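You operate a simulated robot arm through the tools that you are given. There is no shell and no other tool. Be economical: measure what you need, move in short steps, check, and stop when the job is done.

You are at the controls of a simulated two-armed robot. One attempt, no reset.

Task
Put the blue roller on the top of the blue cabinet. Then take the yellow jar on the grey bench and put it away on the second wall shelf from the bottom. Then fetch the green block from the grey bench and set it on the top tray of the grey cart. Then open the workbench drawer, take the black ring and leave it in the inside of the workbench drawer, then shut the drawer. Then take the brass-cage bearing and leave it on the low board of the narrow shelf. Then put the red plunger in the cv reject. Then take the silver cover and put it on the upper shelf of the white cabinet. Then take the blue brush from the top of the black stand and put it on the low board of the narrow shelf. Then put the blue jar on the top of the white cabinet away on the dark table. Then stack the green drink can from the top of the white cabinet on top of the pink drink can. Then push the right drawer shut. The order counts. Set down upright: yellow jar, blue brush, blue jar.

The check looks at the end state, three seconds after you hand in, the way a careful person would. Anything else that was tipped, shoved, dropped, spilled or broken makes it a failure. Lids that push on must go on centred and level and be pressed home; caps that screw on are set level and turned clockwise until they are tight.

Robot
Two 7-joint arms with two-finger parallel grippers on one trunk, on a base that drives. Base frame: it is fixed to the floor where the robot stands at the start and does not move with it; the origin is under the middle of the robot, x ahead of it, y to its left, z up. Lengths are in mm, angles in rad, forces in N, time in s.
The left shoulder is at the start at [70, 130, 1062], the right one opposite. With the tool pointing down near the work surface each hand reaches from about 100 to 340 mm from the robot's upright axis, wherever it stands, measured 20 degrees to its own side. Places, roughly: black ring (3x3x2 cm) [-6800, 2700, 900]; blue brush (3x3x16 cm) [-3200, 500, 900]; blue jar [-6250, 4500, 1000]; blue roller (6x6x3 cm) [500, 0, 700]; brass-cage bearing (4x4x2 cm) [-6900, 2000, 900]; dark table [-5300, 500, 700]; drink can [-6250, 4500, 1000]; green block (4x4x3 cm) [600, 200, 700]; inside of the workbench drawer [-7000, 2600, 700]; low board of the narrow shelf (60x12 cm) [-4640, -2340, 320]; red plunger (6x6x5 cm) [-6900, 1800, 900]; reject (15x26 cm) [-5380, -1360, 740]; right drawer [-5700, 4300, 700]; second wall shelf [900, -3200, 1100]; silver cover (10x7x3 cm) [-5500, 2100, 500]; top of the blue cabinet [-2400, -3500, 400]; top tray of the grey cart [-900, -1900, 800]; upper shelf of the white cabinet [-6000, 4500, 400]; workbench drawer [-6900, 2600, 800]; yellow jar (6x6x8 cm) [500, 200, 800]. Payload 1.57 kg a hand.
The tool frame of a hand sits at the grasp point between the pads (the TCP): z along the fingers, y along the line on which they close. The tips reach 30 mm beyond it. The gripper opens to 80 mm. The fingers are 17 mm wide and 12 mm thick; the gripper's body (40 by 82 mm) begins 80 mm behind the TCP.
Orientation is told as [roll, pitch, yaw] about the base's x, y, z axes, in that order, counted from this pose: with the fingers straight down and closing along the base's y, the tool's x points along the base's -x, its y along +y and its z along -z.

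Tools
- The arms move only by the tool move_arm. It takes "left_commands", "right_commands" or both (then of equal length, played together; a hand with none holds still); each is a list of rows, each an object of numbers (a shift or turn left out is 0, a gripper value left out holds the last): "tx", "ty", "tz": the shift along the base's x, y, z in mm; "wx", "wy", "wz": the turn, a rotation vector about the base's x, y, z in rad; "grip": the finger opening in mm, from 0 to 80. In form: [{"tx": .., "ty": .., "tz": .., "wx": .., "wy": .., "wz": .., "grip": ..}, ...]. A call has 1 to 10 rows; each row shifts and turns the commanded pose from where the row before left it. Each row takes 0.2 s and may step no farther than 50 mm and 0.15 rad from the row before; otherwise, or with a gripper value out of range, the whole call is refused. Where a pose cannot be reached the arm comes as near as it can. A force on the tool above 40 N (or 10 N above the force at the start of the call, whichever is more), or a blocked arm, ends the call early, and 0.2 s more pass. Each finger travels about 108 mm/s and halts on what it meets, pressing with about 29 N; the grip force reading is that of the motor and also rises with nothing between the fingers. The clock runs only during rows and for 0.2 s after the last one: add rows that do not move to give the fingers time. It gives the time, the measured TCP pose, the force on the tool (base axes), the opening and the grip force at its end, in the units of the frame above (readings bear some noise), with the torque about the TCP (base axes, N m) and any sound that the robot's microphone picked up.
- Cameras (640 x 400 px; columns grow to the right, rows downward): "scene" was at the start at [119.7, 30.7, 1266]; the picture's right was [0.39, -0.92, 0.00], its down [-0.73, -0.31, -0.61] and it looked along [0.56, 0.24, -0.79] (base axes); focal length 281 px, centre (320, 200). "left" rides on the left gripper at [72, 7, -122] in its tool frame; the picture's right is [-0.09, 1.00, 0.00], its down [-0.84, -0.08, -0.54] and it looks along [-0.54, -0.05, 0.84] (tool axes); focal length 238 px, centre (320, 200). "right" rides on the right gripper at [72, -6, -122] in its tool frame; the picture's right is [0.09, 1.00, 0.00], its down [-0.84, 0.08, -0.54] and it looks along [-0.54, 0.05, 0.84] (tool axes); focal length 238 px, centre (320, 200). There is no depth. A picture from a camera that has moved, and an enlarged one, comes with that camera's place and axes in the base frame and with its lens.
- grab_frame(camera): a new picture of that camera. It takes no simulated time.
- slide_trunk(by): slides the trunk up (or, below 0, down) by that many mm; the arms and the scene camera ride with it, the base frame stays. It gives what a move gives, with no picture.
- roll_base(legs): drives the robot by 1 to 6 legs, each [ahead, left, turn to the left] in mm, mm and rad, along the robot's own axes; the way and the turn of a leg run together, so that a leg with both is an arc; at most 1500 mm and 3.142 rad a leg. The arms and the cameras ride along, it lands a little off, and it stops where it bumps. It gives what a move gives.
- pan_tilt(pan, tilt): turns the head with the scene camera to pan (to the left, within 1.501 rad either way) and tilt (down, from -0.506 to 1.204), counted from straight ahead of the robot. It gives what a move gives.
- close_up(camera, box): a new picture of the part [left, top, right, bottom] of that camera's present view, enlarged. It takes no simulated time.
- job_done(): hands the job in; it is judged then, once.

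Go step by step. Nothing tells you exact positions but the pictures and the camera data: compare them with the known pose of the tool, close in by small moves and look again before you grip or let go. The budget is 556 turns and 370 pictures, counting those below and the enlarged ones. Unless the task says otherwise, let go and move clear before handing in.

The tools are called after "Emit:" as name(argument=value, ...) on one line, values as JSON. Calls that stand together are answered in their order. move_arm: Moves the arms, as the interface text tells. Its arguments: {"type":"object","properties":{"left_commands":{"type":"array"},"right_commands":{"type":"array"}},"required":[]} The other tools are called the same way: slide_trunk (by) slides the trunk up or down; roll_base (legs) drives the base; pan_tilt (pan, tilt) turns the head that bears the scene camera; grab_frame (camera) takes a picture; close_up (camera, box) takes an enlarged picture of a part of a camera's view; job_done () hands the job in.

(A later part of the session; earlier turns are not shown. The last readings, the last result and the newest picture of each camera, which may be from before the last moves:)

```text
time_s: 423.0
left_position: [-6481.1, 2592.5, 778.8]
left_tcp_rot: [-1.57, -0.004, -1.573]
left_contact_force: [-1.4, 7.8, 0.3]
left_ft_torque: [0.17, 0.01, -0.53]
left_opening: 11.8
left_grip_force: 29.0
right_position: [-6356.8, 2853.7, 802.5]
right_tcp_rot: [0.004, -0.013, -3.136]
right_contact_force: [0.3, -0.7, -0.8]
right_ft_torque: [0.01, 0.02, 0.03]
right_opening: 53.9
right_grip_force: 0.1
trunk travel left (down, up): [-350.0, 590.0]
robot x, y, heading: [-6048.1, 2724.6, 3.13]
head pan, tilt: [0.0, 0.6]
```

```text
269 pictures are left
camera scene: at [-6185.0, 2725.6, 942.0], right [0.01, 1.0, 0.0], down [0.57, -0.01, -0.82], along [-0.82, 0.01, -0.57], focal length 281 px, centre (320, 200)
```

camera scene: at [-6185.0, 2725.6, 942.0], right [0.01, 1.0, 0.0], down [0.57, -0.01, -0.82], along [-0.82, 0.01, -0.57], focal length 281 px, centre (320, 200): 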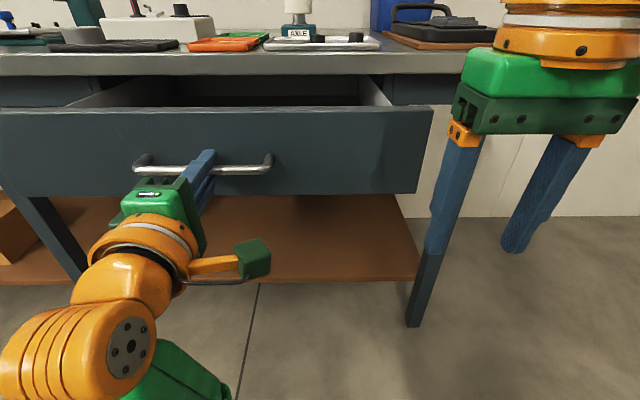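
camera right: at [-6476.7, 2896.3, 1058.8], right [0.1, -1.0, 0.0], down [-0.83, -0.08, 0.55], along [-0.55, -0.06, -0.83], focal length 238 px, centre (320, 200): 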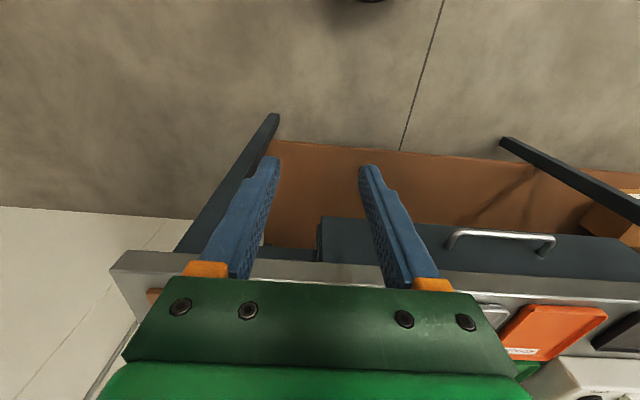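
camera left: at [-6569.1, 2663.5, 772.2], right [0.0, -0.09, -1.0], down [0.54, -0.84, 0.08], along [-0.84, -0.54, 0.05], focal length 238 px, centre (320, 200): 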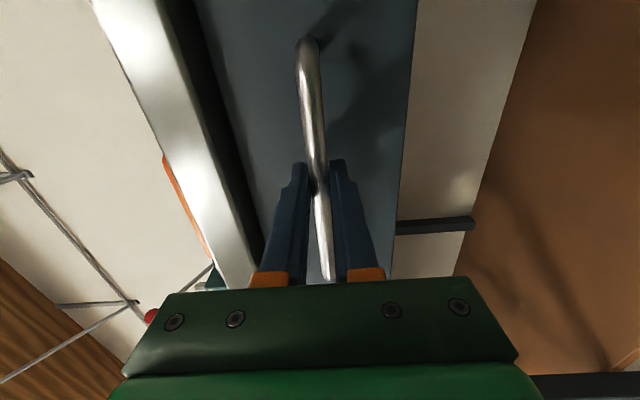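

The drawer is open by ~210 mm. I'll release the bar, back off, and raise the trunk for the ring.

Emit:
move_arm(left_commands=[{"grip": 25}, {"grip": 44}, {}, {}])

Emit:
roll_base(legs=[[-70, 0, 0]])

Emit:
slide_trunk(by=320)

Emit:
move_arm(right_commands=[{"wy": 0.12, "tz": -10, "tx": -20}, {"wy": 0.12, "tz": -10, "tx": -20}, {"wy": 0.11, "tz": -10, "tx": -20}, {"tx": -30}, {}])

Emit:
grab_frame(camera="scene")

```text
time_s: 424.0
left_position: [-6482.2, 2589.6, 778.8]
left_tcp_rot: [-1.571, -0.001, -1.57]
left_contact_force: [-0.2, -0.1, 0.5]
left_ft_torque: [-0.02, -0.02, 0.02]
left_opening: 43.8
left_grip_force: 0.1
right_position: [-6355.6, 2852.3, 803.4]
right_tcp_rot: [0.004, -0.014, -3.139]
right_contact_force: [0.1, -0.8, 0.1]
right_ft_torque: [-0.01, 0.04, 0.01]
right_opening: 53.8
right_grip_force: 0.0
trunk travel left (down, up): [-350.0, 590.0]
robot x, y, heading: [-6051.1, 2719.5, 3.132]
head pan, tilt: [0.0, 0.6]
```

```text
time_s: 425.0
left_position: [-6411.1, 2589.1, 780.0]
left_tcp_rot: [-1.569, -0.002, -1.572]
left_contact_force: [-0.8, -0.5, 0.1]
left_ft_torque: [0.01, 0.01, -0.01]
left_opening: 44.2
left_grip_force: 0.1
right_position: [-6285.9, 2850.7, 802.5]
right_tcp_rot: [0.003, -0.014, -3.138]
right_contact_force: [0.7, 0.4, -0.1]
right_ft_torque: [-0.04, 0.02, 0.0]
right_opening: 54.0
right_grip_force: 0.1
trunk travel left (down, up): [-350.0, 590.0]
robot x, y, heading: [-5975.7, 2717.9, 3.128]
head pan, tilt: [0.0, 0.6]
```

```text
time_s: 428.2
left_position: [-6411.0, 2589.0, 1100.1]
left_tcp_rot: [-1.57, -0.003, -1.574]
left_contact_force: [0.7, -0.2, -0.4]
left_ft_torque: [-0.02, 0.03, 0.04]
left_opening: 44.1
left_grip_force: 0.1
right_position: [-6285.5, 2852.0, 1123.9]
right_tcp_rot: [0.005, -0.014, -3.139]
right_contact_force: [0.2, 0.2, -0.4]
right_ft_torque: [0.01, 0.02, -0.03]
right_opening: 54.2
right_grip_force: 0.1
trunk travel left (down, up): [-670.0, 270.0]
robot x, y, heading: [-5978.0, 2718.7, 3.128]
head pan, tilt: [0.0, 0.6]
```

```text
time_s: 429.4
left_position: [-6411.4, 2589.1, 1098.9]
left_tcp_rot: [-1.571, -0.003, -1.572]
left_contact_force: [0.2, 0.0, 0.0]
left_ft_torque: [0.02, -0.04, -0.04]
left_opening: 43.8
left_grip_force: 0.0
right_position: [-6376.1, 2851.8, 1092.2]
right_tcp_rot: [0.005, -0.364, -3.137]
right_contact_force: [0.1, 0.4, -0.5]
right_ft_torque: [0.0, 0.0, 0.01]
right_opening: 53.8
right_grip_force: 0.0
trunk travel left (down, up): [-670.0, 270.0]
robot x, y, heading: [-5975.7, 2719.1, 3.132]
head pan, tilt: [0.0, 0.6]
```

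```text
268 pictures are left
camera scene: at [-6113.9, 2723.0, 1262.1], right [0.01, 1.0, 0.0], down [0.56, -0.01, -0.83], along [-0.83, 0.01, -0.56], focal length 281 px, centre (320, 200)
```

scene: 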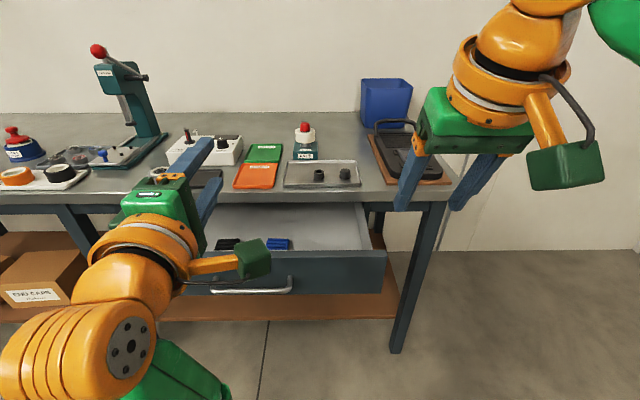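

The drawer contains a black and a blue item at left; its right part is free. I'll move in so the right hand comes over the ring.

Emit:
roll_base(legs=[[150, 119, 0], [165, 0, 0]])

Emit:
grab_frame(camera="right")

Emit:
grab_frame(camera="scene")

```text
time_s: 432.0
left_position: [-6728.4, 2473.8, 1100.0]
left_tcp_rot: [-1.571, -0.003, -1.574]
left_contact_force: [0.4, -0.2, 0.0]
left_ft_torque: [0.02, 0.0, -0.02]
left_opening: 44.2
left_grip_force: 0.1
right_position: [-6692.1, 2736.4, 1092.4]
right_tcp_rot: [0.003, -0.367, -3.141]
right_contact_force: [0.1, 0.0, 0.0]
right_ft_torque: [0.01, 0.02, -0.01]
right_opening: 54.0
right_grip_force: 0.1
trunk travel left (down, up): [-670.0, 270.0]
robot x, y, heading: [-6296.5, 2602.1, 3.124]
head pan, tilt: [0.0, 0.6]
```

```text
267 pictures are left
camera right: at [-6581.7, 2745.1, 1181.3], right [0.09, -1.0, -0.03], down [-0.59, -0.08, 0.81], along [-0.8, -0.05, -0.59], focal length 238 px, centre (320, 200)
```

right: 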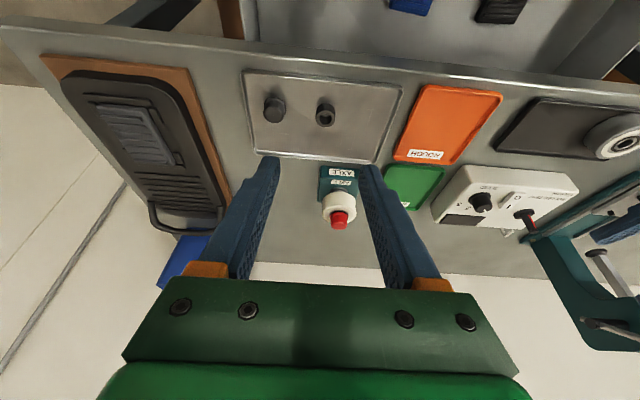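

```text
266 pictures are left
camera scene: at [-6430.9, 2607.7, 1262.3], right [0.01, 1.0, 0.0], down [0.56, -0.01, -0.83], along [-0.83, 0.01, -0.56], focal length 281 px, centre (320, 200)
```

scene: 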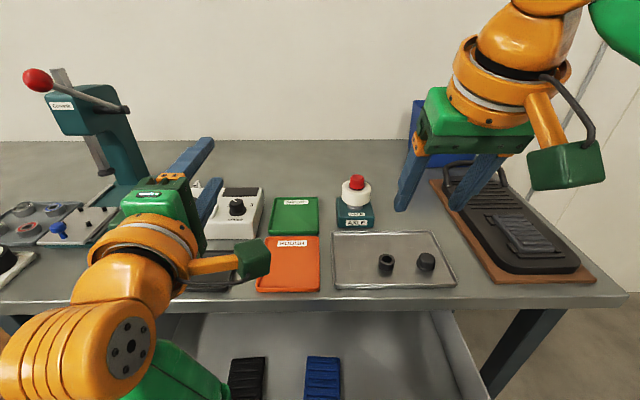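

Ring at about (-6786, 2730, z≈875), with a cap 72 mm to its right. I'll narrow the opening to 44 and come down over it.

Emit:
move_arm(right_commands=[{"tx": -20, "ty": -3, "tz": -40, "grip": 46}, {"tx": -20, "ty": -3, "tz": -40}, {"tx": -20, "tz": -40}, {"tx": -20, "tz": -35}, {}])

Emit:
grab_frame(camera="right")

Emit:
close_up(camera="scene", box=[300, 150, 500, 300])

```text
time_s: 433.2
left_position: [-6729.2, 2474.4, 1100.3]
left_tcp_rot: [-1.573, -0.003, -1.574]
left_contact_force: [-0.2, -0.6, -0.2]
left_ft_torque: [0.03, -0.03, -0.01]
left_opening: 44.1
left_grip_force: 0.0
right_position: [-6774.9, 2730.8, 936.7]
right_tcp_rot: [0.003, -0.366, -3.14]
right_contact_force: [0.2, -0.7, 0.2]
right_ft_torque: [-0.01, -0.02, -0.03]
right_opening: 45.9
right_grip_force: 0.0
trunk travel left (down, up): [-670.0, 270.0]
robot x, y, heading: [-6295.5, 2604.9, 3.129]
head pan, tilt: [0.0, 0.6]
```

```text
265 pictures are left
camera right: at [-6663.7, 2739.3, 1025.6], right [0.09, -1.0, -0.03], down [-0.59, -0.08, 0.81], along [-0.8, -0.05, -0.59], focal length 238 px, centre (320, 200)
```

right: 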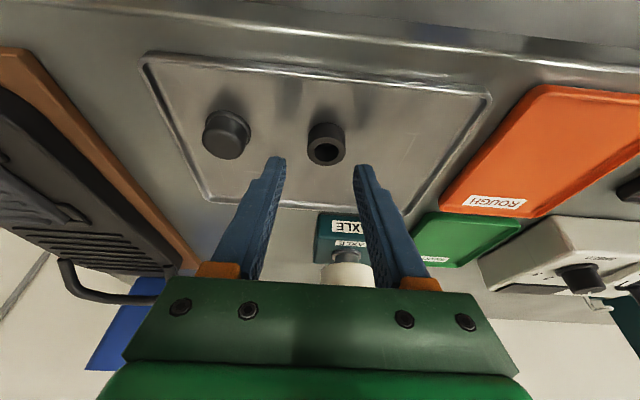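

```text
2.67 times, centred on (400, 225) of scene
camera zoom: at [-6432.2, 2607.5, 1262.1], right [0.01, 1.0, 0.0], down [0.56, -0.01, -0.83], along [-0.83, 0.01, -0.56], focal length 750 px, centre (107, 133)
```

zoom: 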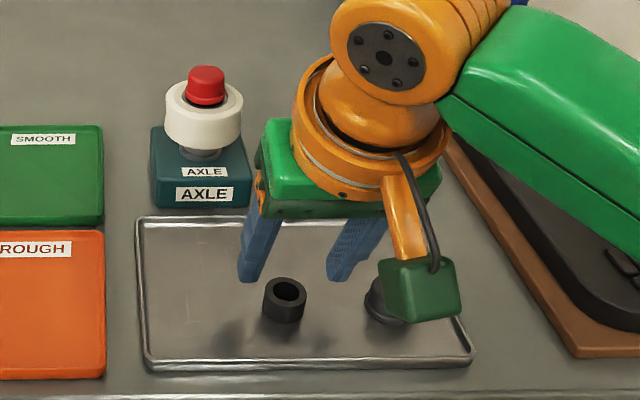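

Emit:
move_arm(right_commands=[{"tx": -6, "tz": -20}, {"tx": -4, "tz": -12}, {"tz": -8}, {}])

Emit:
grab_frame(camera="right")

Emit:
close_up(camera="scene", box=[300, 150, 500, 300])

```text
time_s: 433.9
left_position: [-6720.0, 2473.8, 1103.8]
left_tcp_rot: [-1.579, -0.002, -1.574]
left_contact_force: [0.5, 0.2, 0.4]
left_ft_torque: [0.0, -0.02, 0.01]
left_opening: 44.3
left_grip_force: 0.0
right_position: [-6779.9, 2731.5, 915.4]
right_tcp_rot: [0.005, -0.391, -3.14]
right_contact_force: [10.5, -0.6, 19.3]
right_ft_torque: [0.51, -0.24, -0.23]
right_opening: 46.1
right_grip_force: 0.5
trunk travel left (down, up): [-670.0, 270.0]
robot x, y, heading: [-6292.8, 2604.7, 3.125]
head pan, tilt: [0.0, 0.6]
stopped in row 3 (right hand): the force on the tool passed its limit at 52 N (the readings are from after the stop); the commanded pose is now the measured one
```

```text
263 pictures are left
camera right: at [-6666.5, 2739.4, 1001.3], right [0.09, -1.0, -0.03], down [-0.57, -0.08, 0.82], along [-0.82, -0.06, -0.57], focal length 238 px, centre (320, 200)
```

right: 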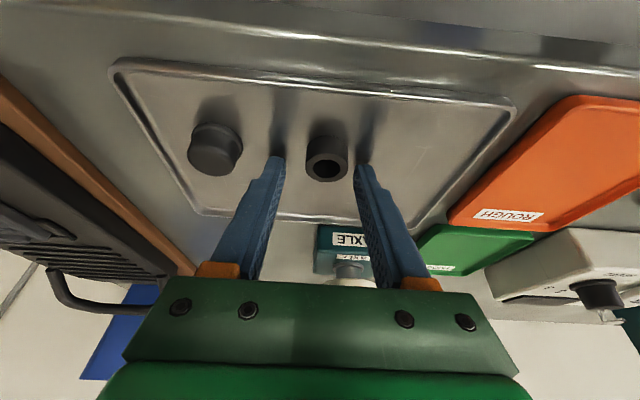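

```text
2.67 times, centred on (400, 225) of scene
camera zoom: at [-6422.4, 2607.0, 1263.4], right [0.01, 1.0, 0.0], down [0.56, -0.01, -0.83], along [-0.83, 0.01, -0.56], focal length 750 px, centre (107, 133)
```

zoom: 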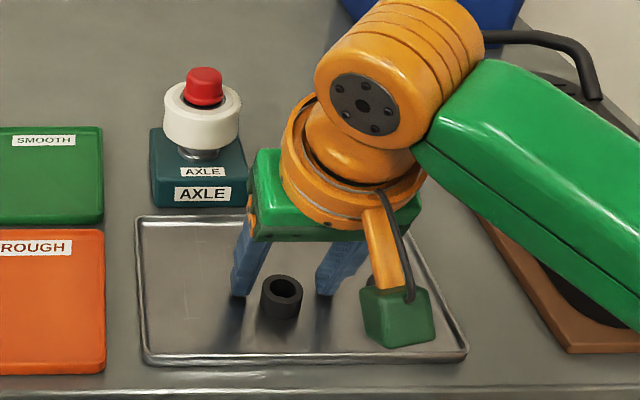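

The tray surface is at z≈887, so the ring is nearer at x≈-6773. I'll raise 4 mm and shift back 13 mm.

Emit:
move_arm(right_commands=[{"tz": 6}, {"tx": 13}, {}])

Emit:
grab_frame(camera="right")

Emit:
close_up(camera="scene", box=[300, 150, 500, 300])

```text
time_s: 434.6
left_position: [-6731.4, 2472.5, 1099.7]
left_tcp_rot: [-1.571, -0.003, -1.573]
left_contact_force: [0.0, 0.2, -0.2]
left_ft_torque: [0.03, 0.02, 0.01]
left_opening: 44.1
left_grip_force: 0.0
right_position: [-6776.6, 2731.3, 916.9]
right_tcp_rot: [0.005, -0.382, -3.141]
right_contact_force: [-9.5, 0.1, 9.8]
right_ft_torque: [0.24, 0.35, 0.28]
right_opening: 46.1
right_grip_force: 0.0
trunk travel left (down, up): [-670.0, 270.0]
robot x, y, heading: [-6298.1, 2604.0, 3.134]
head pan, tilt: [0.0, 0.6]
```

```text
261 pictures are left
camera right: at [-6662.9, 2739.0, 1002.6], right [0.09, -1.0, -0.03], down [-0.57, -0.08, 0.81], along [-0.81, -0.06, -0.58], focal length 238 px, centre (320, 200)
```

right: 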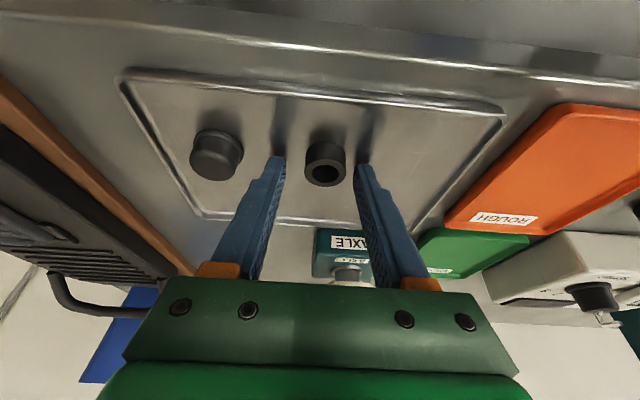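

```text
2.67 times, centred on (400, 225) of scene
camera zoom: at [-6434.3, 2606.9, 1261.9], right [0.01, 1.0, 0.0], down [0.57, -0.01, -0.82], along [-0.82, 0.01, -0.57], focal length 750 px, centre (107, 133)
```

zoom: 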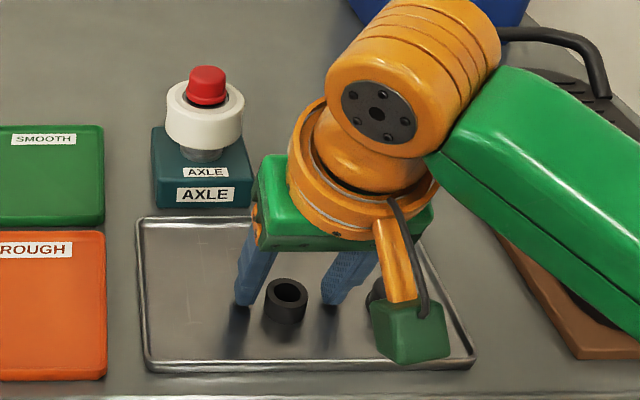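

Emit:
move_arm(right_commands=[{"tz": 5}, {"tx": 8}, {}])

Emit:
close_up(camera="scene", box=[320, 200, 440, 290])

```text
time_s: 435.4
left_position: [-6730.3, 2473.3, 1100.2]
left_tcp_rot: [-1.57, -0.002, -1.574]
left_contact_force: [0.1, 0.4, 0.1]
left_ft_torque: [0.02, -0.02, 0.0]
left_opening: 43.9
left_grip_force: 0.1
right_position: [-6764.6, 2732.3, 921.2]
right_tcp_rot: [0.005, -0.382, -3.143]
right_contact_force: [0.1, -0.4, -0.6]
right_ft_torque: [0.0, 0.01, -0.02]
right_opening: 46.2
right_grip_force: 0.0
trunk travel left (down, up): [-670.0, 270.0]
robot x, y, heading: [-6295.1, 2602.9, 3.123]
head pan, tilt: [0.0, 0.6]
```

```text
4.44 times, centred on (380, 245) of scene
camera zoom: at [-6432.7, 2607.7, 1262.0], right [0.01, 1.0, 0.0], down [0.57, -0.01, -0.82], along [-0.82, 0.01, -0.57], focal length 1249 px, centre (53, 0)
```

zoom: 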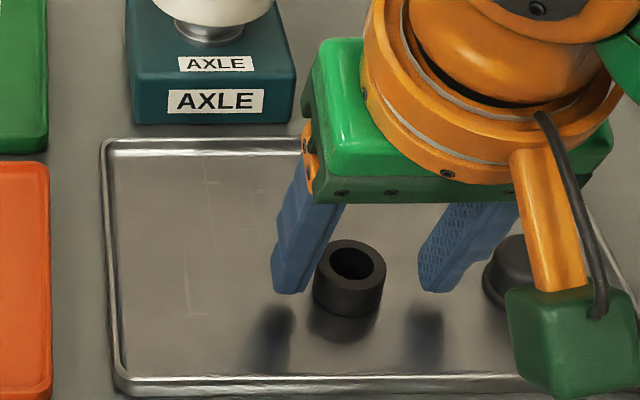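

Emit:
move_arm(right_commands=[{"ty": -6, "tz": -2}, {}, {"grip": 34}, {"grip": 26}, {"grip": 20}, {"grip": 20}, {}])

Emit:
close_up(camera="scene", box=[320, 200, 440, 290])

```text
time_s: 437.1
left_position: [-6728.8, 2473.6, 1100.7]
left_tcp_rot: [-1.571, -0.002, -1.573]
left_contact_force: [-1.4, -0.1, -0.7]
left_ft_torque: [0.03, -0.01, -0.02]
left_opening: 44.0
left_grip_force: 0.0
right_position: [-6766.1, 2726.0, 919.0]
right_tcp_rot: [0.004, -0.382, -3.138]
right_contact_force: [-0.2, -1.0, 0.5]
right_ft_torque: [0.02, -0.01, 0.0]
right_opening: 23.3
right_grip_force: 29.0
trunk travel left (down, up): [-670.0, 270.0]
robot x, y, heading: [-6294.1, 2605.3, 3.125]
head pan, tilt: [0.0, 0.6]
```

```text
4.44 times, centred on (380, 245) of scene
camera zoom: at [-6432.8, 2607.7, 1262.0], right [0.01, 1.0, 0.0], down [0.56, -0.01, -0.83], along [-0.82, 0.01, -0.56], focal length 1249 px, centre (53, 0)
```

zoom: 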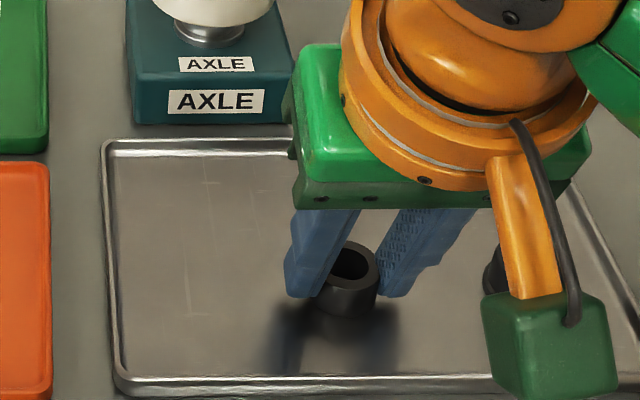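

It is gripped off-centre. I'll reopen, shift 7 mm toward me, and grip again.

Emit:
move_arm(right_commands=[{"grip": 36}, {"grip": 42}, {"tx": 7}, {}, {"grip": 30}, {"grip": 22}, {"grip": 20}, {}])

Emit:
close_up(camera="scene", box=[320, 200, 440, 290])

```text
time_s: 438.9
left_position: [-6728.9, 2474.0, 1099.5]
left_tcp_rot: [-1.571, -0.001, -1.574]
left_contact_force: [-0.2, 0.1, 0.3]
left_ft_torque: [-0.02, -0.01, -0.02]
left_opening: 44.0
left_grip_force: 0.1
right_position: [-6758.6, 2725.5, 918.8]
right_tcp_rot: [0.004, -0.381, -3.14]
right_contact_force: [-0.1, -0.2, 0.6]
right_ft_torque: [-0.01, 0.02, -0.02]
right_opening: 22.9
right_grip_force: 29.4
trunk travel left (down, up): [-670.0, 270.0]
robot x, y, heading: [-6295.2, 2602.1, 3.124]
head pan, tilt: [0.0, 0.6]
```

```text
4.44 times, centred on (380, 245) of scene
camera zoom: at [-6432.8, 2607.7, 1262.0], right [0.01, 1.0, 0.0], down [0.57, -0.01, -0.82], along [-0.82, 0.01, -0.57], focal length 1249 px, centre (53, 0)
```

zoom: 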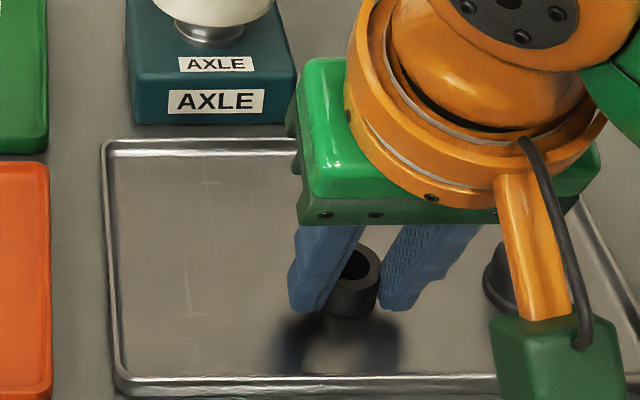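

Good hold. I'll lift the ring, carry it over the open drawer's free right part and look.

Emit:
move_arm(right_commands=[{"tz": 40}, {"tz": 50}, {"tx": 43, "ty": 7}, {"tx": 43, "ty": 7}, {"tx": 43, "ty": 6}, {"tz": -45}, {"tz": -45}, {"tz": -30}, {}])

Emit:
pan_tilt(pan=0.1, tilt=0.95)

Emit:
grab_frame(camera="scene")

Emit:
grab_frame(camera="right")

```text
time_s: 440.9
left_position: [-6730.2, 2475.1, 1099.1]
left_tcp_rot: [-1.57, -0.003, -1.571]
left_contact_force: [-1.5, 0.4, -0.2]
left_ft_torque: [-0.04, -0.03, 0.0]
left_opening: 44.3
left_grip_force: 0.0
right_position: [-6629.7, 2746.4, 890.3]
right_tcp_rot: [0.005, -0.382, -3.14]
right_contact_force: [-0.2, 0.1, 0.3]
right_ft_torque: [-0.01, -0.01, 0.01]
right_opening: 22.6
right_grip_force: 28.9
trunk travel left (down, up): [-670.0, 270.0]
robot x, y, heading: [-6291.2, 2600.7, 3.13]
head pan, tilt: [0.0, 0.6]
```

```text
time_s: 441.7
left_position: [-6730.2, 2474.4, 1100.1]
left_tcp_rot: [-1.571, -0.002, -1.572]
left_contact_force: [-1.0, 0.0, -0.3]
left_ft_torque: [0.0, 0.01, 0.02]
left_opening: 44.0
left_grip_force: 0.0
right_position: [-6629.6, 2746.3, 891.0]
right_tcp_rot: [0.005, -0.382, -3.14]
right_contact_force: [-0.2, -0.9, -0.4]
right_ft_torque: [-0.03, 0.0, -0.01]
right_opening: 22.5
right_grip_force: 28.6
trunk travel left (down, up): [-670.0, 270.0]
robot x, y, heading: [-6295.7, 2601.8, 3.132]
head pan, tilt: [0.099, 0.949]
```

```text
256 pictures are left
camera scene: at [-6416.9, 2600.3, 1233.7], right [-0.09, 1.0, 0.0], down [0.81, 0.07, -0.58], along [-0.58, -0.05, -0.81], focal length 281 px, centre (320, 200)
```

scene: 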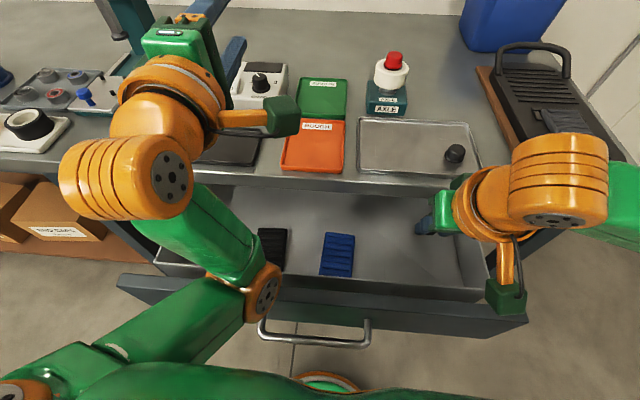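

```text
255 pictures are left
camera right: at [-6517.7, 2754.5, 976.8], right [0.09, -1.0, -0.03], down [-0.57, -0.08, 0.82], along [-0.81, -0.06, -0.58], focal length 238 px, centre (320, 200)
```

right: 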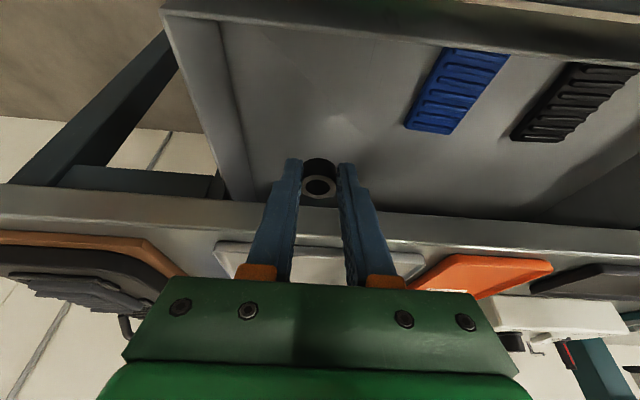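

The ring is over the drawer's free right half. Lowering it inside.

Emit:
move_arm(right_commands=[{"tz": -25}, {"tz": -25}, {"tz": -20}, {"tz": -10}, {"tz": -6}, {"tz": -6}, {"tz": -6}, {"tz": -5}, {"tz": -5}, {"tz": -5}])

Emit:
grab_frame(camera="right")

```text
time_s: 443.9
left_position: [-6729.5, 2474.7, 1100.0]
left_tcp_rot: [-1.572, -0.001, -1.573]
left_contact_force: [0.4, 0.6, 0.2]
left_ft_torque: [-0.01, -0.01, -0.01]
left_opening: 44.0
left_grip_force: 0.1
right_position: [-6630.5, 2745.7, 775.7]
right_tcp_rot: [0.005, -0.384, -3.142]
right_contact_force: [-0.3, 1.1, 0.0]
right_ft_torque: [-0.02, -0.03, 0.01]
right_opening: 22.6
right_grip_force: 28.9
trunk travel left (down, up): [-670.0, 270.0]
robot x, y, heading: [-6291.5, 2600.5, 3.13]
head pan, tilt: [0.099, 0.949]
```

```text
254 pictures are left
camera right: at [-6517.8, 2753.3, 862.9], right [0.09, -1.0, -0.03], down [-0.57, -0.08, 0.82], along [-0.81, -0.05, -0.58], focal length 238 px, centre (320, 200)
```

right: 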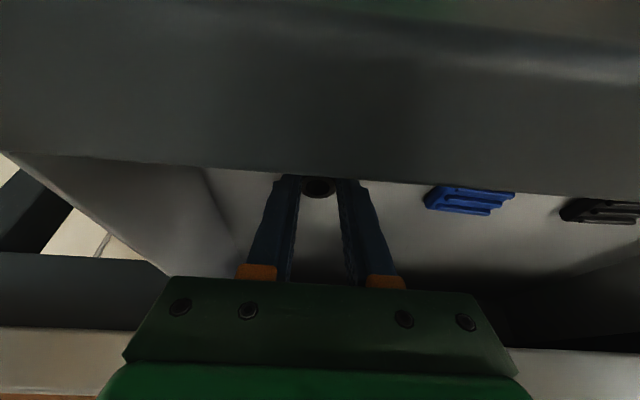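

Nearly at the floor. I'll continue in 3 mm steps until contact.

Emit:
move_arm(right_commands=[{"tz": -3}, {"tz": -3}, {"tz": -3}, {"tz": -3}, {}])

Emit:
grab_frame(camera="scene")

Emit:
grab_frame(camera="right")

```text
time_s: 445.1
left_position: [-6729.1, 2474.5, 1100.6]
left_tcp_rot: [-1.571, -0.001, -1.573]
left_contact_force: [0.2, -1.3, 0.2]
left_ft_torque: [0.01, -0.01, -0.01]
left_opening: 44.0
left_grip_force: 0.0
right_position: [-6629.7, 2744.9, 763.8]
right_tcp_rot: [0.006, -0.382, -3.142]
right_contact_force: [0.2, -0.9, 2.2]
right_ft_torque: [0.03, 0.02, -0.03]
right_opening: 22.6
right_grip_force: 29.0
trunk travel left (down, up): [-670.0, 270.0]
robot x, y, heading: [-6294.5, 2603.1, 3.128]
head pan, tilt: [0.099, 0.949]
```

```text
253 pictures are left
camera scene: at [-6416.5, 2600.2, 1233.7], right [-0.09, 1.0, 0.0], down [0.81, 0.07, -0.58], along [-0.58, -0.05, -0.81], focal length 281 px, centre (320, 200)
```

scene: 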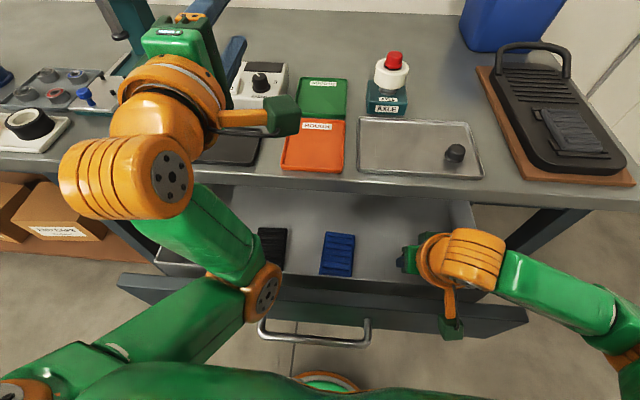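

```text
252 pictures are left
camera right: at [-6517.4, 2753.7, 851.0], right [0.09, -1.0, -0.03], down [-0.57, -0.08, 0.82], along [-0.81, -0.06, -0.58], focal length 238 px, centre (320, 200)
```

right: 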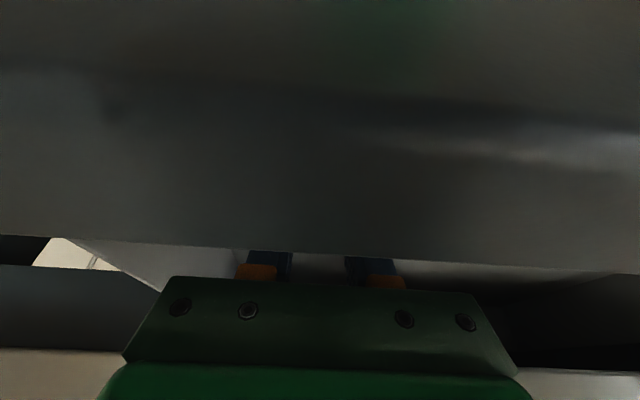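

Emit:
move_arm(right_commands=[{"tx": 12}, {"tz": -3}, {"tz": -3}, {"tz": -3}, {"tz": -3}, {"tz": -3}, {"tz": -3}, {}])

Emit:
close_up(camera="scene", box=[340, 180, 540, 360])

```text
time_s: 446.0
left_position: [-6725.7, 2473.9, 1101.5]
left_tcp_rot: [-1.575, -0.004, -1.575]
left_contact_force: [-0.9, 0.0, 0.2]
left_ft_torque: [0.01, 0.02, -0.01]
left_opening: 44.3
left_grip_force: 0.0
right_position: [-6617.5, 2745.3, 762.1]
right_tcp_rot: [0.006, -0.402, -3.142]
right_contact_force: [1.2, 2.9, 27.8]
right_ft_torque: [0.39, 0.11, 0.26]
right_opening: 22.4
right_grip_force: 29.1
trunk travel left (down, up): [-670.0, 270.0]
robot x, y, heading: [-6295.6, 2606.6, 3.131]
head pan, tilt: [0.099, 0.949]
stopped in row 4 (right hand): the force on the tool passed its limit at 44 N (the readings are from after the stop); the commanded pose is now the measured one
```

```text
2.22 times, centred on (440, 270) of scene
camera zoom: at [-6413.2, 2599.4, 1234.1], right [-0.09, 1.0, 0.0], down [0.81, 0.07, -0.58], along [-0.58, -0.05, -0.81], focal length 625 px, centre (53, 44)
```

zoom: 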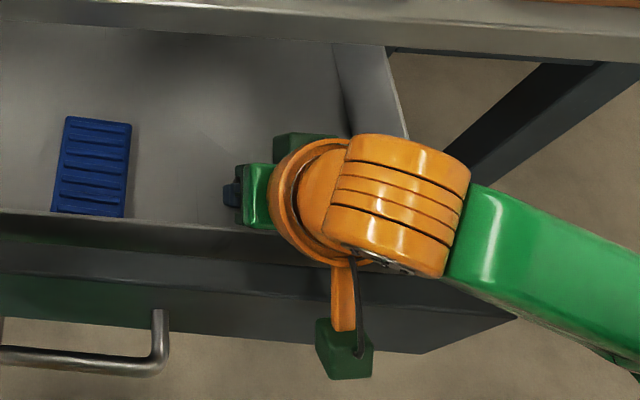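

Torque shows the contact is at the ring, so it is on the drawer floor. Release and rise.

Emit:
move_arm(right_commands=[{"grip": 28}, {"grip": 36}, {}, {"tz": 10}, {"tz": 30}, {"tz": 40}, {"tz": 45}, {"tz": 45}, {"tz": 45}, {}])

Emit:
close_up(camera="scene", box=[340, 180, 540, 360])

```text
time_s: 448.2
left_position: [-6730.6, 2475.1, 1100.2]
left_tcp_rot: [-1.571, -0.003, -1.574]
left_contact_force: [-0.6, -0.7, 0.2]
left_ft_torque: [0.03, 0.02, 0.02]
left_opening: 43.9
left_grip_force: 0.0
right_position: [-6619.9, 2746.1, 972.9]
right_tcp_rot: [0.005, -0.386, -3.14]
right_contact_force: [-0.2, 1.1, -0.3]
right_ft_torque: [0.01, 0.02, -0.04]
right_opening: 36.0
right_grip_force: 0.1
trunk travel left (down, up): [-670.0, 270.0]
robot x, y, heading: [-6294.9, 2601.6, 3.128]
head pan, tilt: [0.099, 0.949]
```

```text
2.22 times, centred on (440, 270) of scene
camera zoom: at [-6417.1, 2600.5, 1233.6], right [-0.09, 1.0, 0.0], down [0.81, 0.07, -0.58], along [-0.58, -0.05, -0.81], focal length 625 px, centre (53, 44)
```

zoom: 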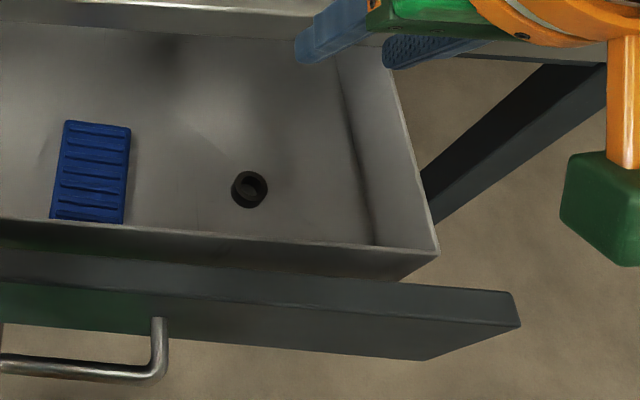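

The ring lies in the drawer. I'll back off, raise the right hand, lower the trunk, and take the handle again to push the drawer shut.

Emit:
roll_base(legs=[[-315, -116, 0]])

Emit:
move_arm(right_commands=[{"tz": 40, "wy": -0.12, "tx": 20}, {"tz": 40, "wy": -0.12, "tx": 20}, {"tz": 40, "wy": -0.13, "tx": 20}, {"tz": 40, "tx": 20}, {}])

Emit:
slide_trunk(by=-320)

Emit:
grab_frame(camera="left")

```text
time_s: 450.4
left_position: [-6414.8, 2585.7, 1099.1]
left_tcp_rot: [-1.571, -0.002, -1.574]
left_contact_force: [0.0, -0.3, 0.0]
left_ft_torque: [-0.03, 0.01, 0.05]
left_opening: 44.1
left_grip_force: 0.1
right_position: [-6303.8, 2857.6, 974.0]
right_tcp_rot: [0.004, -0.388, -3.141]
right_contact_force: [-0.3, -0.1, 0.3]
right_ft_torque: [0.03, -0.01, 0.0]
right_opening: 36.0
right_grip_force: 0.1
trunk travel left (down, up): [-670.0, 270.0]
robot x, y, heading: [-5980.6, 2716.9, 3.131]
head pan, tilt: [0.099, 0.949]
```

```text
time_s: 451.6
left_position: [-6414.0, 2586.8, 1099.2]
left_tcp_rot: [-1.571, -0.003, -1.575]
left_contact_force: [0.8, -0.7, 0.4]
left_ft_torque: [-0.03, -0.01, 0.0]
left_opening: 43.9
left_grip_force: 0.0
right_position: [-6225.7, 2857.7, 1129.4]
right_tcp_rot: [0.009, -0.019, -3.14]
right_contact_force: [0.0, 0.0, 0.3]
right_ft_torque: [-0.01, -0.03, -0.01]
right_opening: 36.0
right_grip_force: 0.0
right hand out of reach, approached as far as the arm can: row 4
trunk travel left (down, up): [-670.0, 270.0]
robot x, y, heading: [-5977.9, 2716.2, 3.129]
head pan, tilt: [0.099, 0.949]
```

```text
time_s: 454.7
left_position: [-6413.9, 2585.2, 780.1]
left_tcp_rot: [-1.572, -0.003, -1.574]
left_contact_force: [-0.4, 0.1, 0.5]
left_ft_torque: [0.01, -0.03, 0.01]
left_opening: 43.9
left_grip_force: 0.1
right_position: [-6223.5, 2856.1, 810.2]
right_tcp_rot: [0.008, -0.023, -3.14]
right_contact_force: [0.2, 0.6, 0.1]
right_ft_torque: [0.04, 0.0, -0.01]
right_opening: 36.0
right_grip_force: 0.0
trunk travel left (down, up): [-350.0, 590.0]
robot x, y, heading: [-5979.6, 2713.3, 3.125]
head pan, tilt: [0.099, 0.949]
```

```text
249 pictures are left
camera left: at [-6291.8, 2657.0, 772.0], right [0.0, -0.09, -1.0], down [0.54, -0.84, 0.08], along [-0.84, -0.54, 0.05], focal length 238 px, centre (320, 200)
```

left: 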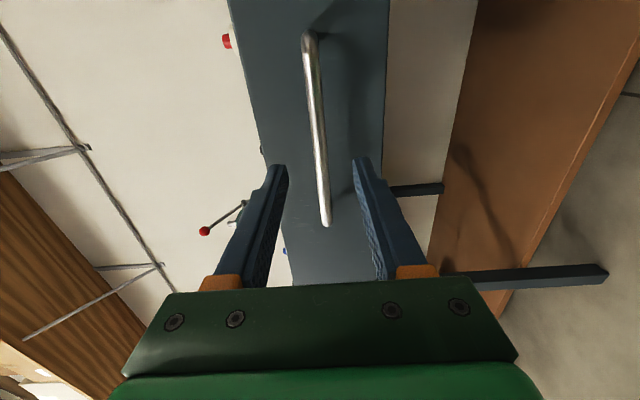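

Same view as before. I'll advance 68, grip the bar, and push.

Emit:
roll_base(legs=[[68, 0, 0]])

Emit:
move_arm(left_commands=[{"grip": 25}, {"grip": 8}, {"grip": 4}, {}])

Emit:
roll_base(legs=[[150, 0, 0], [50, 0, 0]])

Emit:
pan_tilt(pan=0.0, tilt=0.6)

Emit:
grab_frame(camera="scene")

```text
time_s: 455.8
left_position: [-6482.6, 2587.4, 779.9]
left_tcp_rot: [-1.571, -0.004, -1.573]
left_contact_force: [-0.3, 0.6, -0.4]
left_ft_torque: [0.01, -0.03, 0.01]
left_opening: 44.1
left_grip_force: 0.1
right_position: [-6294.0, 2857.5, 809.2]
right_tcp_rot: [0.008, -0.021, -3.142]
right_contact_force: [-0.6, -0.4, 0.1]
right_ft_torque: [0.04, 0.0, -0.01]
right_opening: 36.0
right_grip_force: 0.2
trunk travel left (down, up): [-350.0, 590.0]
robot x, y, heading: [-6050.5, 2717.9, 3.129]
head pan, tilt: [0.099, 0.949]
```

```text
time_s: 456.8
left_position: [-6480.7, 2586.9, 780.8]
left_tcp_rot: [-1.571, -0.004, -1.574]
left_contact_force: [-0.3, 0.0, 0.9]
left_ft_torque: [0.06, -0.02, -0.07]
left_opening: 11.8
left_grip_force: 29.8
right_position: [-6292.5, 2856.0, 810.5]
right_tcp_rot: [0.007, -0.021, -3.141]
right_contact_force: [-0.3, -0.2, 0.2]
right_ft_torque: [-0.01, -0.04, 0.01]
right_opening: 35.9
right_grip_force: 0.0
trunk travel left (down, up): [-350.0, 590.0]
robot x, y, heading: [-6049.5, 2721.2, 3.126]
head pan, tilt: [0.099, 0.949]
```

```text
time_s: 458.6
left_position: [-6680.7, 2588.1, 780.2]
left_tcp_rot: [-1.574, -0.001, -1.57]
left_contact_force: [0.1, -9.8, 6.2]
left_ft_torque: [-0.05, 0.03, 0.49]
left_opening: 11.5
left_grip_force: 29.2
right_position: [-6492.6, 2857.5, 810.6]
right_tcp_rot: [0.005, -0.021, -3.139]
right_contact_force: [0.3, 0.0, -0.7]
right_ft_torque: [-0.02, 0.01, -0.01]
right_opening: 36.1
right_grip_force: 0.1
trunk travel left (down, up): [-350.0, 590.0]
robot x, y, heading: [-6247.7, 2714.6, 3.131]
head pan, tilt: [0.099, 0.949]
```

```text
time_s: 459.5
left_position: [-6681.6, 2587.4, 780.5]
left_tcp_rot: [-1.572, 0.002, -1.569]
left_contact_force: [0.2, -5.9, 2.5]
left_ft_torque: [-0.02, 0.01, 0.46]
left_opening: 11.7
left_grip_force: 29.4
right_position: [-6493.2, 2858.6, 810.5]
right_tcp_rot: [0.005, -0.021, -3.14]
right_contact_force: [0.3, 0.5, 0.1]
right_ft_torque: [0.02, -0.01, 0.0]
right_opening: 36.2
right_grip_force: 0.1
trunk travel left (down, up): [-350.0, 590.0]
robot x, y, heading: [-6248.5, 2720.9, 3.132]
head pan, tilt: [0.0, 0.6]
```

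```text
248 pictures are left
camera scene: at [-6384.3, 2720.9, 942.1], right [0.01, 1.0, 0.0], down [0.57, -0.01, -0.82], along [-0.82, 0.01, -0.57], focal length 281 px, centre (320, 200)
```

scene: 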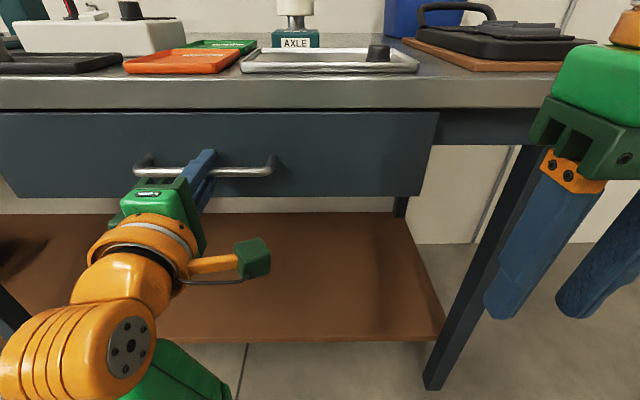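

About 10 mm remain. One more push.

Emit:
roll_base(legs=[[16, 0, 0]])

Emit:
grab_frame(camera="scene")

```text
time_s: 460.2
left_position: [-6697.8, 2586.9, 779.5]
left_tcp_rot: [-1.572, -0.001, -1.571]
left_contact_force: [-1.6, -9.0, 3.9]
left_ft_torque: [0.0, 0.01, -0.33]
left_opening: 11.7
left_grip_force: 29.0
right_position: [-6508.5, 2858.3, 810.0]
right_tcp_rot: [0.004, -0.021, -3.14]
right_contact_force: [0.9, 0.3, -1.1]
right_ft_torque: [0.0, 0.03, 0.01]
right_opening: 36.0
right_grip_force: 0.0
trunk travel left (down, up): [-350.0, 590.0]
robot x, y, heading: [-6264.2, 2721.2, 3.132]
head pan, tilt: [0.0, 0.6]
```

```text
247 pictures are left
camera scene: at [-6401.0, 2720.7, 942.2], right [0.01, 1.0, 0.0], down [0.56, -0.01, -0.83], along [-0.83, 0.01, -0.56], focal length 281 px, centre (320, 200)
```

scene: 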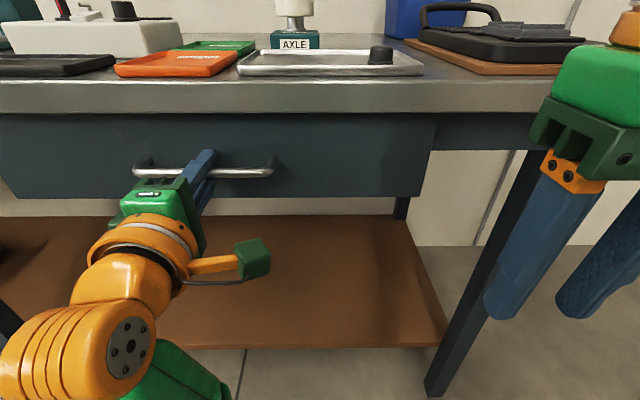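

Emit:
roll_base(legs=[[10, 0, 0]])

Emit:
close_up(camera="scene", box=[340, 70, 500, 220])

Emit:
grab_frame(camera="left")

```text
time_s: 461.1
left_position: [-6704.0, 2587.5, 780.6]
left_tcp_rot: [-1.571, -0.002, -1.572]
left_contact_force: [11.8, 0.0, -3.8]
left_ft_torque: [0.07, 0.07, -0.24]
left_opening: 12.4
left_grip_force: 5.4
right_position: [-6517.3, 2859.6, 810.5]
right_tcp_rot: [0.007, -0.025, -3.138]
right_contact_force: [0.5, 0.0, -0.1]
right_ft_torque: [0.05, -0.01, 0.0]
right_opening: 36.1
right_grip_force: 0.1
trunk travel left (down, up): [-350.0, 590.0]
robot x, y, heading: [-6271.7, 2719.6, 3.131]
head pan, tilt: [0.0, 0.6]
stopped in leg 1: the force on the tool passed its limit at 67 N (the readings are from after the stop); the commanded pose is now the measured one
```

```text
2.67 times, centred on (420, 145) of scene
camera zoom: at [-6407.8, 2722.3, 942.5], right [0.01, 1.0, 0.0], down [0.56, -0.01, -0.83], along [-0.83, 0.01, -0.56], focal length 750 px, centre (53, 347)
```

zoom: 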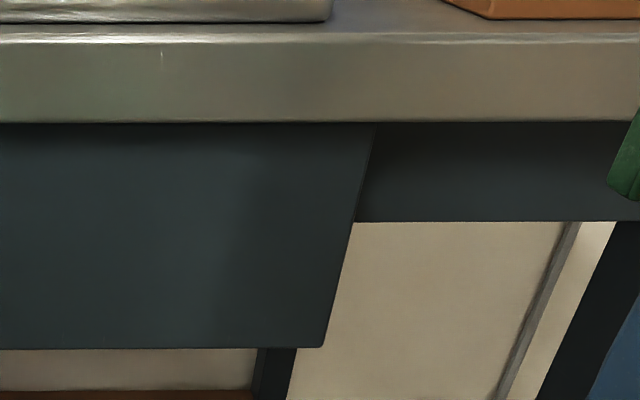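

```text
245 pictures are left
camera left: at [-6582.2, 2659.6, 772.7], right [0.0, -0.09, -1.0], down [0.54, -0.84, 0.08], along [-0.84, -0.54, 0.05], focal length 238 px, centre (320, 200)
```

left: 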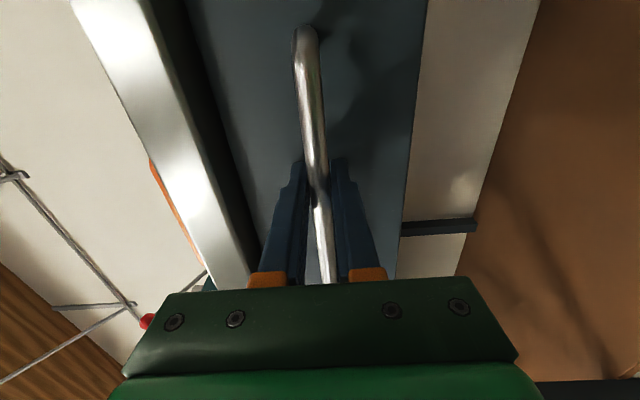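

The drawer is firmly shut. I'll release, back away, and unroll the left hand to vertical.

Emit:
move_arm(left_commands=[{"grip": 25}, {"grip": 44}, {}, {}])

Emit:
roll_base(legs=[[-250, 0, 0]])

Emit:
slide_trunk(by=320)

Emit:
move_arm(left_commands=[{"wx": -0.15}, {"wx": -0.15}, {"wx": -0.15}, {"wx": -0.15}, {"wx": -0.15}, {"wx": -0.15}, {"wx": -0.15}, {"wx": -0.15}, {"wx": -0.15}, {"wx": -0.15}])

Emit:
move_arm(left_commands=[{"wx": -0.07, "tx": 10}, {"wy": -0.15, "tx": 18}, {"wy": -0.15, "tx": 18}, {"wy": -0.15, "tx": 18}, {"wy": -0.15, "tx": 18}, {"wy": -0.15, "tx": 18}, {"wy": -0.15, "tx": 18}, {"wy": -0.15, "tx": 18}, {"wy": -0.15, "tx": 18}, {"wy": -0.15, "tx": 18}])

Emit:
pan_tilt(pan=0.6, tilt=0.55)

Emit:
grab_frame(camera="scene")

```text
time_s: 462.1
left_position: [-6704.6, 2588.5, 780.7]
left_tcp_rot: [-1.572, -0.002, -1.571]
left_contact_force: [9.0, -0.4, 4.9]
left_ft_torque: [0.03, -0.08, -0.06]
left_opening: 39.1
left_grip_force: 0.1
right_position: [-6515.3, 2859.2, 810.4]
right_tcp_rot: [0.007, -0.024, -3.136]
right_contact_force: [0.5, -0.2, 0.2]
right_ft_torque: [0.0, -0.01, -0.01]
right_opening: 35.8
right_grip_force: 0.0
trunk travel left (down, up): [-350.0, 590.0]
robot x, y, heading: [-6272.5, 2720.8, 3.132]
head pan, tilt: [0.0, 0.6]
```

```text
time_s: 463.9
left_position: [-6458.9, 2585.3, 778.3]
left_tcp_rot: [-1.569, -0.003, -1.568]
left_contact_force: [0.7, 0.0, 0.0]
left_ft_torque: [-0.01, -0.02, 0.01]
left_opening: 44.0
left_grip_force: 0.1
right_position: [-6272.2, 2855.3, 809.5]
right_tcp_rot: [0.006, -0.021, -3.135]
right_contact_force: [0.0, -0.2, -0.7]
right_ft_torque: [0.0, 0.01, -0.02]
right_opening: 36.2
right_grip_force: 0.1
trunk travel left (down, up): [-350.0, 590.0]
robot x, y, heading: [-6025.4, 2718.2, 3.133]
head pan, tilt: [0.0, 0.6]
```

```text
time_s: 467.1
left_position: [-6459.0, 2585.0, 1099.5]
left_tcp_rot: [-1.568, -0.002, -1.569]
left_contact_force: [0.0, -0.1, 0.3]
left_ft_torque: [-0.02, -0.01, -0.02]
left_opening: 44.1
left_grip_force: 0.1
right_position: [-6271.3, 2856.1, 1130.1]
right_tcp_rot: [0.004, -0.02, -3.137]
right_contact_force: [0.4, -0.5, 0.4]
right_ft_torque: [-0.01, -0.02, -0.01]
right_opening: 36.0
right_grip_force: 0.0
trunk travel left (down, up): [-670.0, 270.0]
robot x, y, heading: [-6028.9, 2718.3, 3.133]
head pan, tilt: [0.0, 0.6]
```

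```text
time_s: 469.3
left_position: [-6460.2, 2585.4, 1098.2]
left_tcp_rot: [-1.55, -1.502, -1.593]
left_contact_force: [0.1, 0.2, 0.0]
left_ft_torque: [0.03, 0.01, 0.01]
left_opening: 44.2
left_grip_force: 0.0
right_position: [-6272.7, 2856.9, 1129.4]
right_tcp_rot: [0.007, -0.021, -3.135]
right_contact_force: [-1.1, 0.4, 0.2]
right_ft_torque: [0.0, 0.01, -0.02]
right_opening: 36.1
right_grip_force: 0.0
trunk travel left (down, up): [-670.0, 270.0]
robot x, y, heading: [-6023.5, 2716.9, 3.134]
head pan, tilt: [0.0, 0.6]
```

```text
time_s: 471.5
left_position: [-6503.4, 2589.3, 1026.1]
left_tcp_rot: [0.003, -0.223, 3.143]
left_contact_force: [-0.2, -0.9, -0.4]
left_ft_torque: [-0.02, -0.02, 0.03]
left_opening: 43.7
left_grip_force: 0.0
left hand out of reach, approached as far as the arm can: row 1, 3, 4, 5, 6, 7, 8, 9
right_position: [-6271.6, 2856.7, 1130.5]
right_tcp_rot: [0.009, -0.02, -3.138]
right_contact_force: [-0.1, -0.1, -0.1]
right_ft_torque: [0.02, 0.0, 0.02]
right_opening: 36.3
right_grip_force: 0.1
trunk travel left (down, up): [-670.0, 270.0]
robot x, y, heading: [-6024.5, 2715.4, 3.129]
head pan, tilt: [0.0, 0.6]
```

```text
time_s: 472.5
left_position: [-6504.3, 2588.9, 1025.1]
left_tcp_rot: [0.001, -0.223, -3.143]
left_contact_force: [-0.2, 0.1, -0.1]
left_ft_torque: [0.02, 0.02, -0.03]
left_opening: 43.9
left_grip_force: 0.0
right_position: [-6272.1, 2855.6, 1131.1]
right_tcp_rot: [0.008, -0.02, -3.139]
right_contact_force: [0.6, -0.3, 0.0]
right_ft_torque: [0.02, 0.04, -0.02]
right_opening: 36.1
right_grip_force: 0.1
trunk travel left (down, up): [-670.0, 270.0]
robot x, y, heading: [-6024.7, 2715.6, 3.131]
head pan, tilt: [0.6, 0.55]
```

```text
244 pictures are left
camera scene: at [-6150.0, 2669.1, 1266.5], right [-0.56, 0.83, 0.0], down [0.43, 0.29, -0.85], along [-0.71, -0.47, -0.52], focal length 281 px, centre (320, 200)
```

scene: 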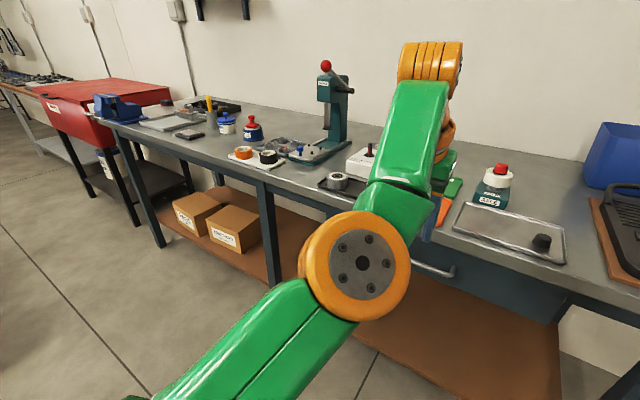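

The left arm stretched straight again; I'll use the same tilt trick to unlock it.

Emit:
move_arm(left_commands=[{"wy": -0.15}, {"wy": -0.15}, {"wy": -0.15}, {"wy": -0.15}, {"wy": -0.15, "tz": -30}, {"tx": 30, "tz": -30}, {"tx": 40}, {"tx": 40}, {}])

```text
time_s: 474.5
left_position: [-6306.2, 2499.1, 856.3]
left_tcp_rot: [0.002, 0.476, 3.14]
left_contact_force: [-0.1, 0.7, -0.3]
left_ft_torque: [-0.02, 0.02, -0.02]
left_opening: 43.8
left_grip_force: 0.0
left hand out of reach, approached as far as the arm can: row 1, 2, 3, 4, 5
right_position: [-6272.3, 2856.2, 1130.3]
right_tcp_rot: [0.006, -0.019, -3.138]
right_contact_force: [-0.9, 0.4, 0.6]
right_ft_torque: [-0.02, -0.03, -0.03]
right_opening: 35.8
right_grip_force: 0.0
trunk travel left (down, up): [-670.0, 270.0]
robot x, y, heading: [-6028.8, 2716.1, 3.132]
head pan, tilt: [0.6, 0.55]
```

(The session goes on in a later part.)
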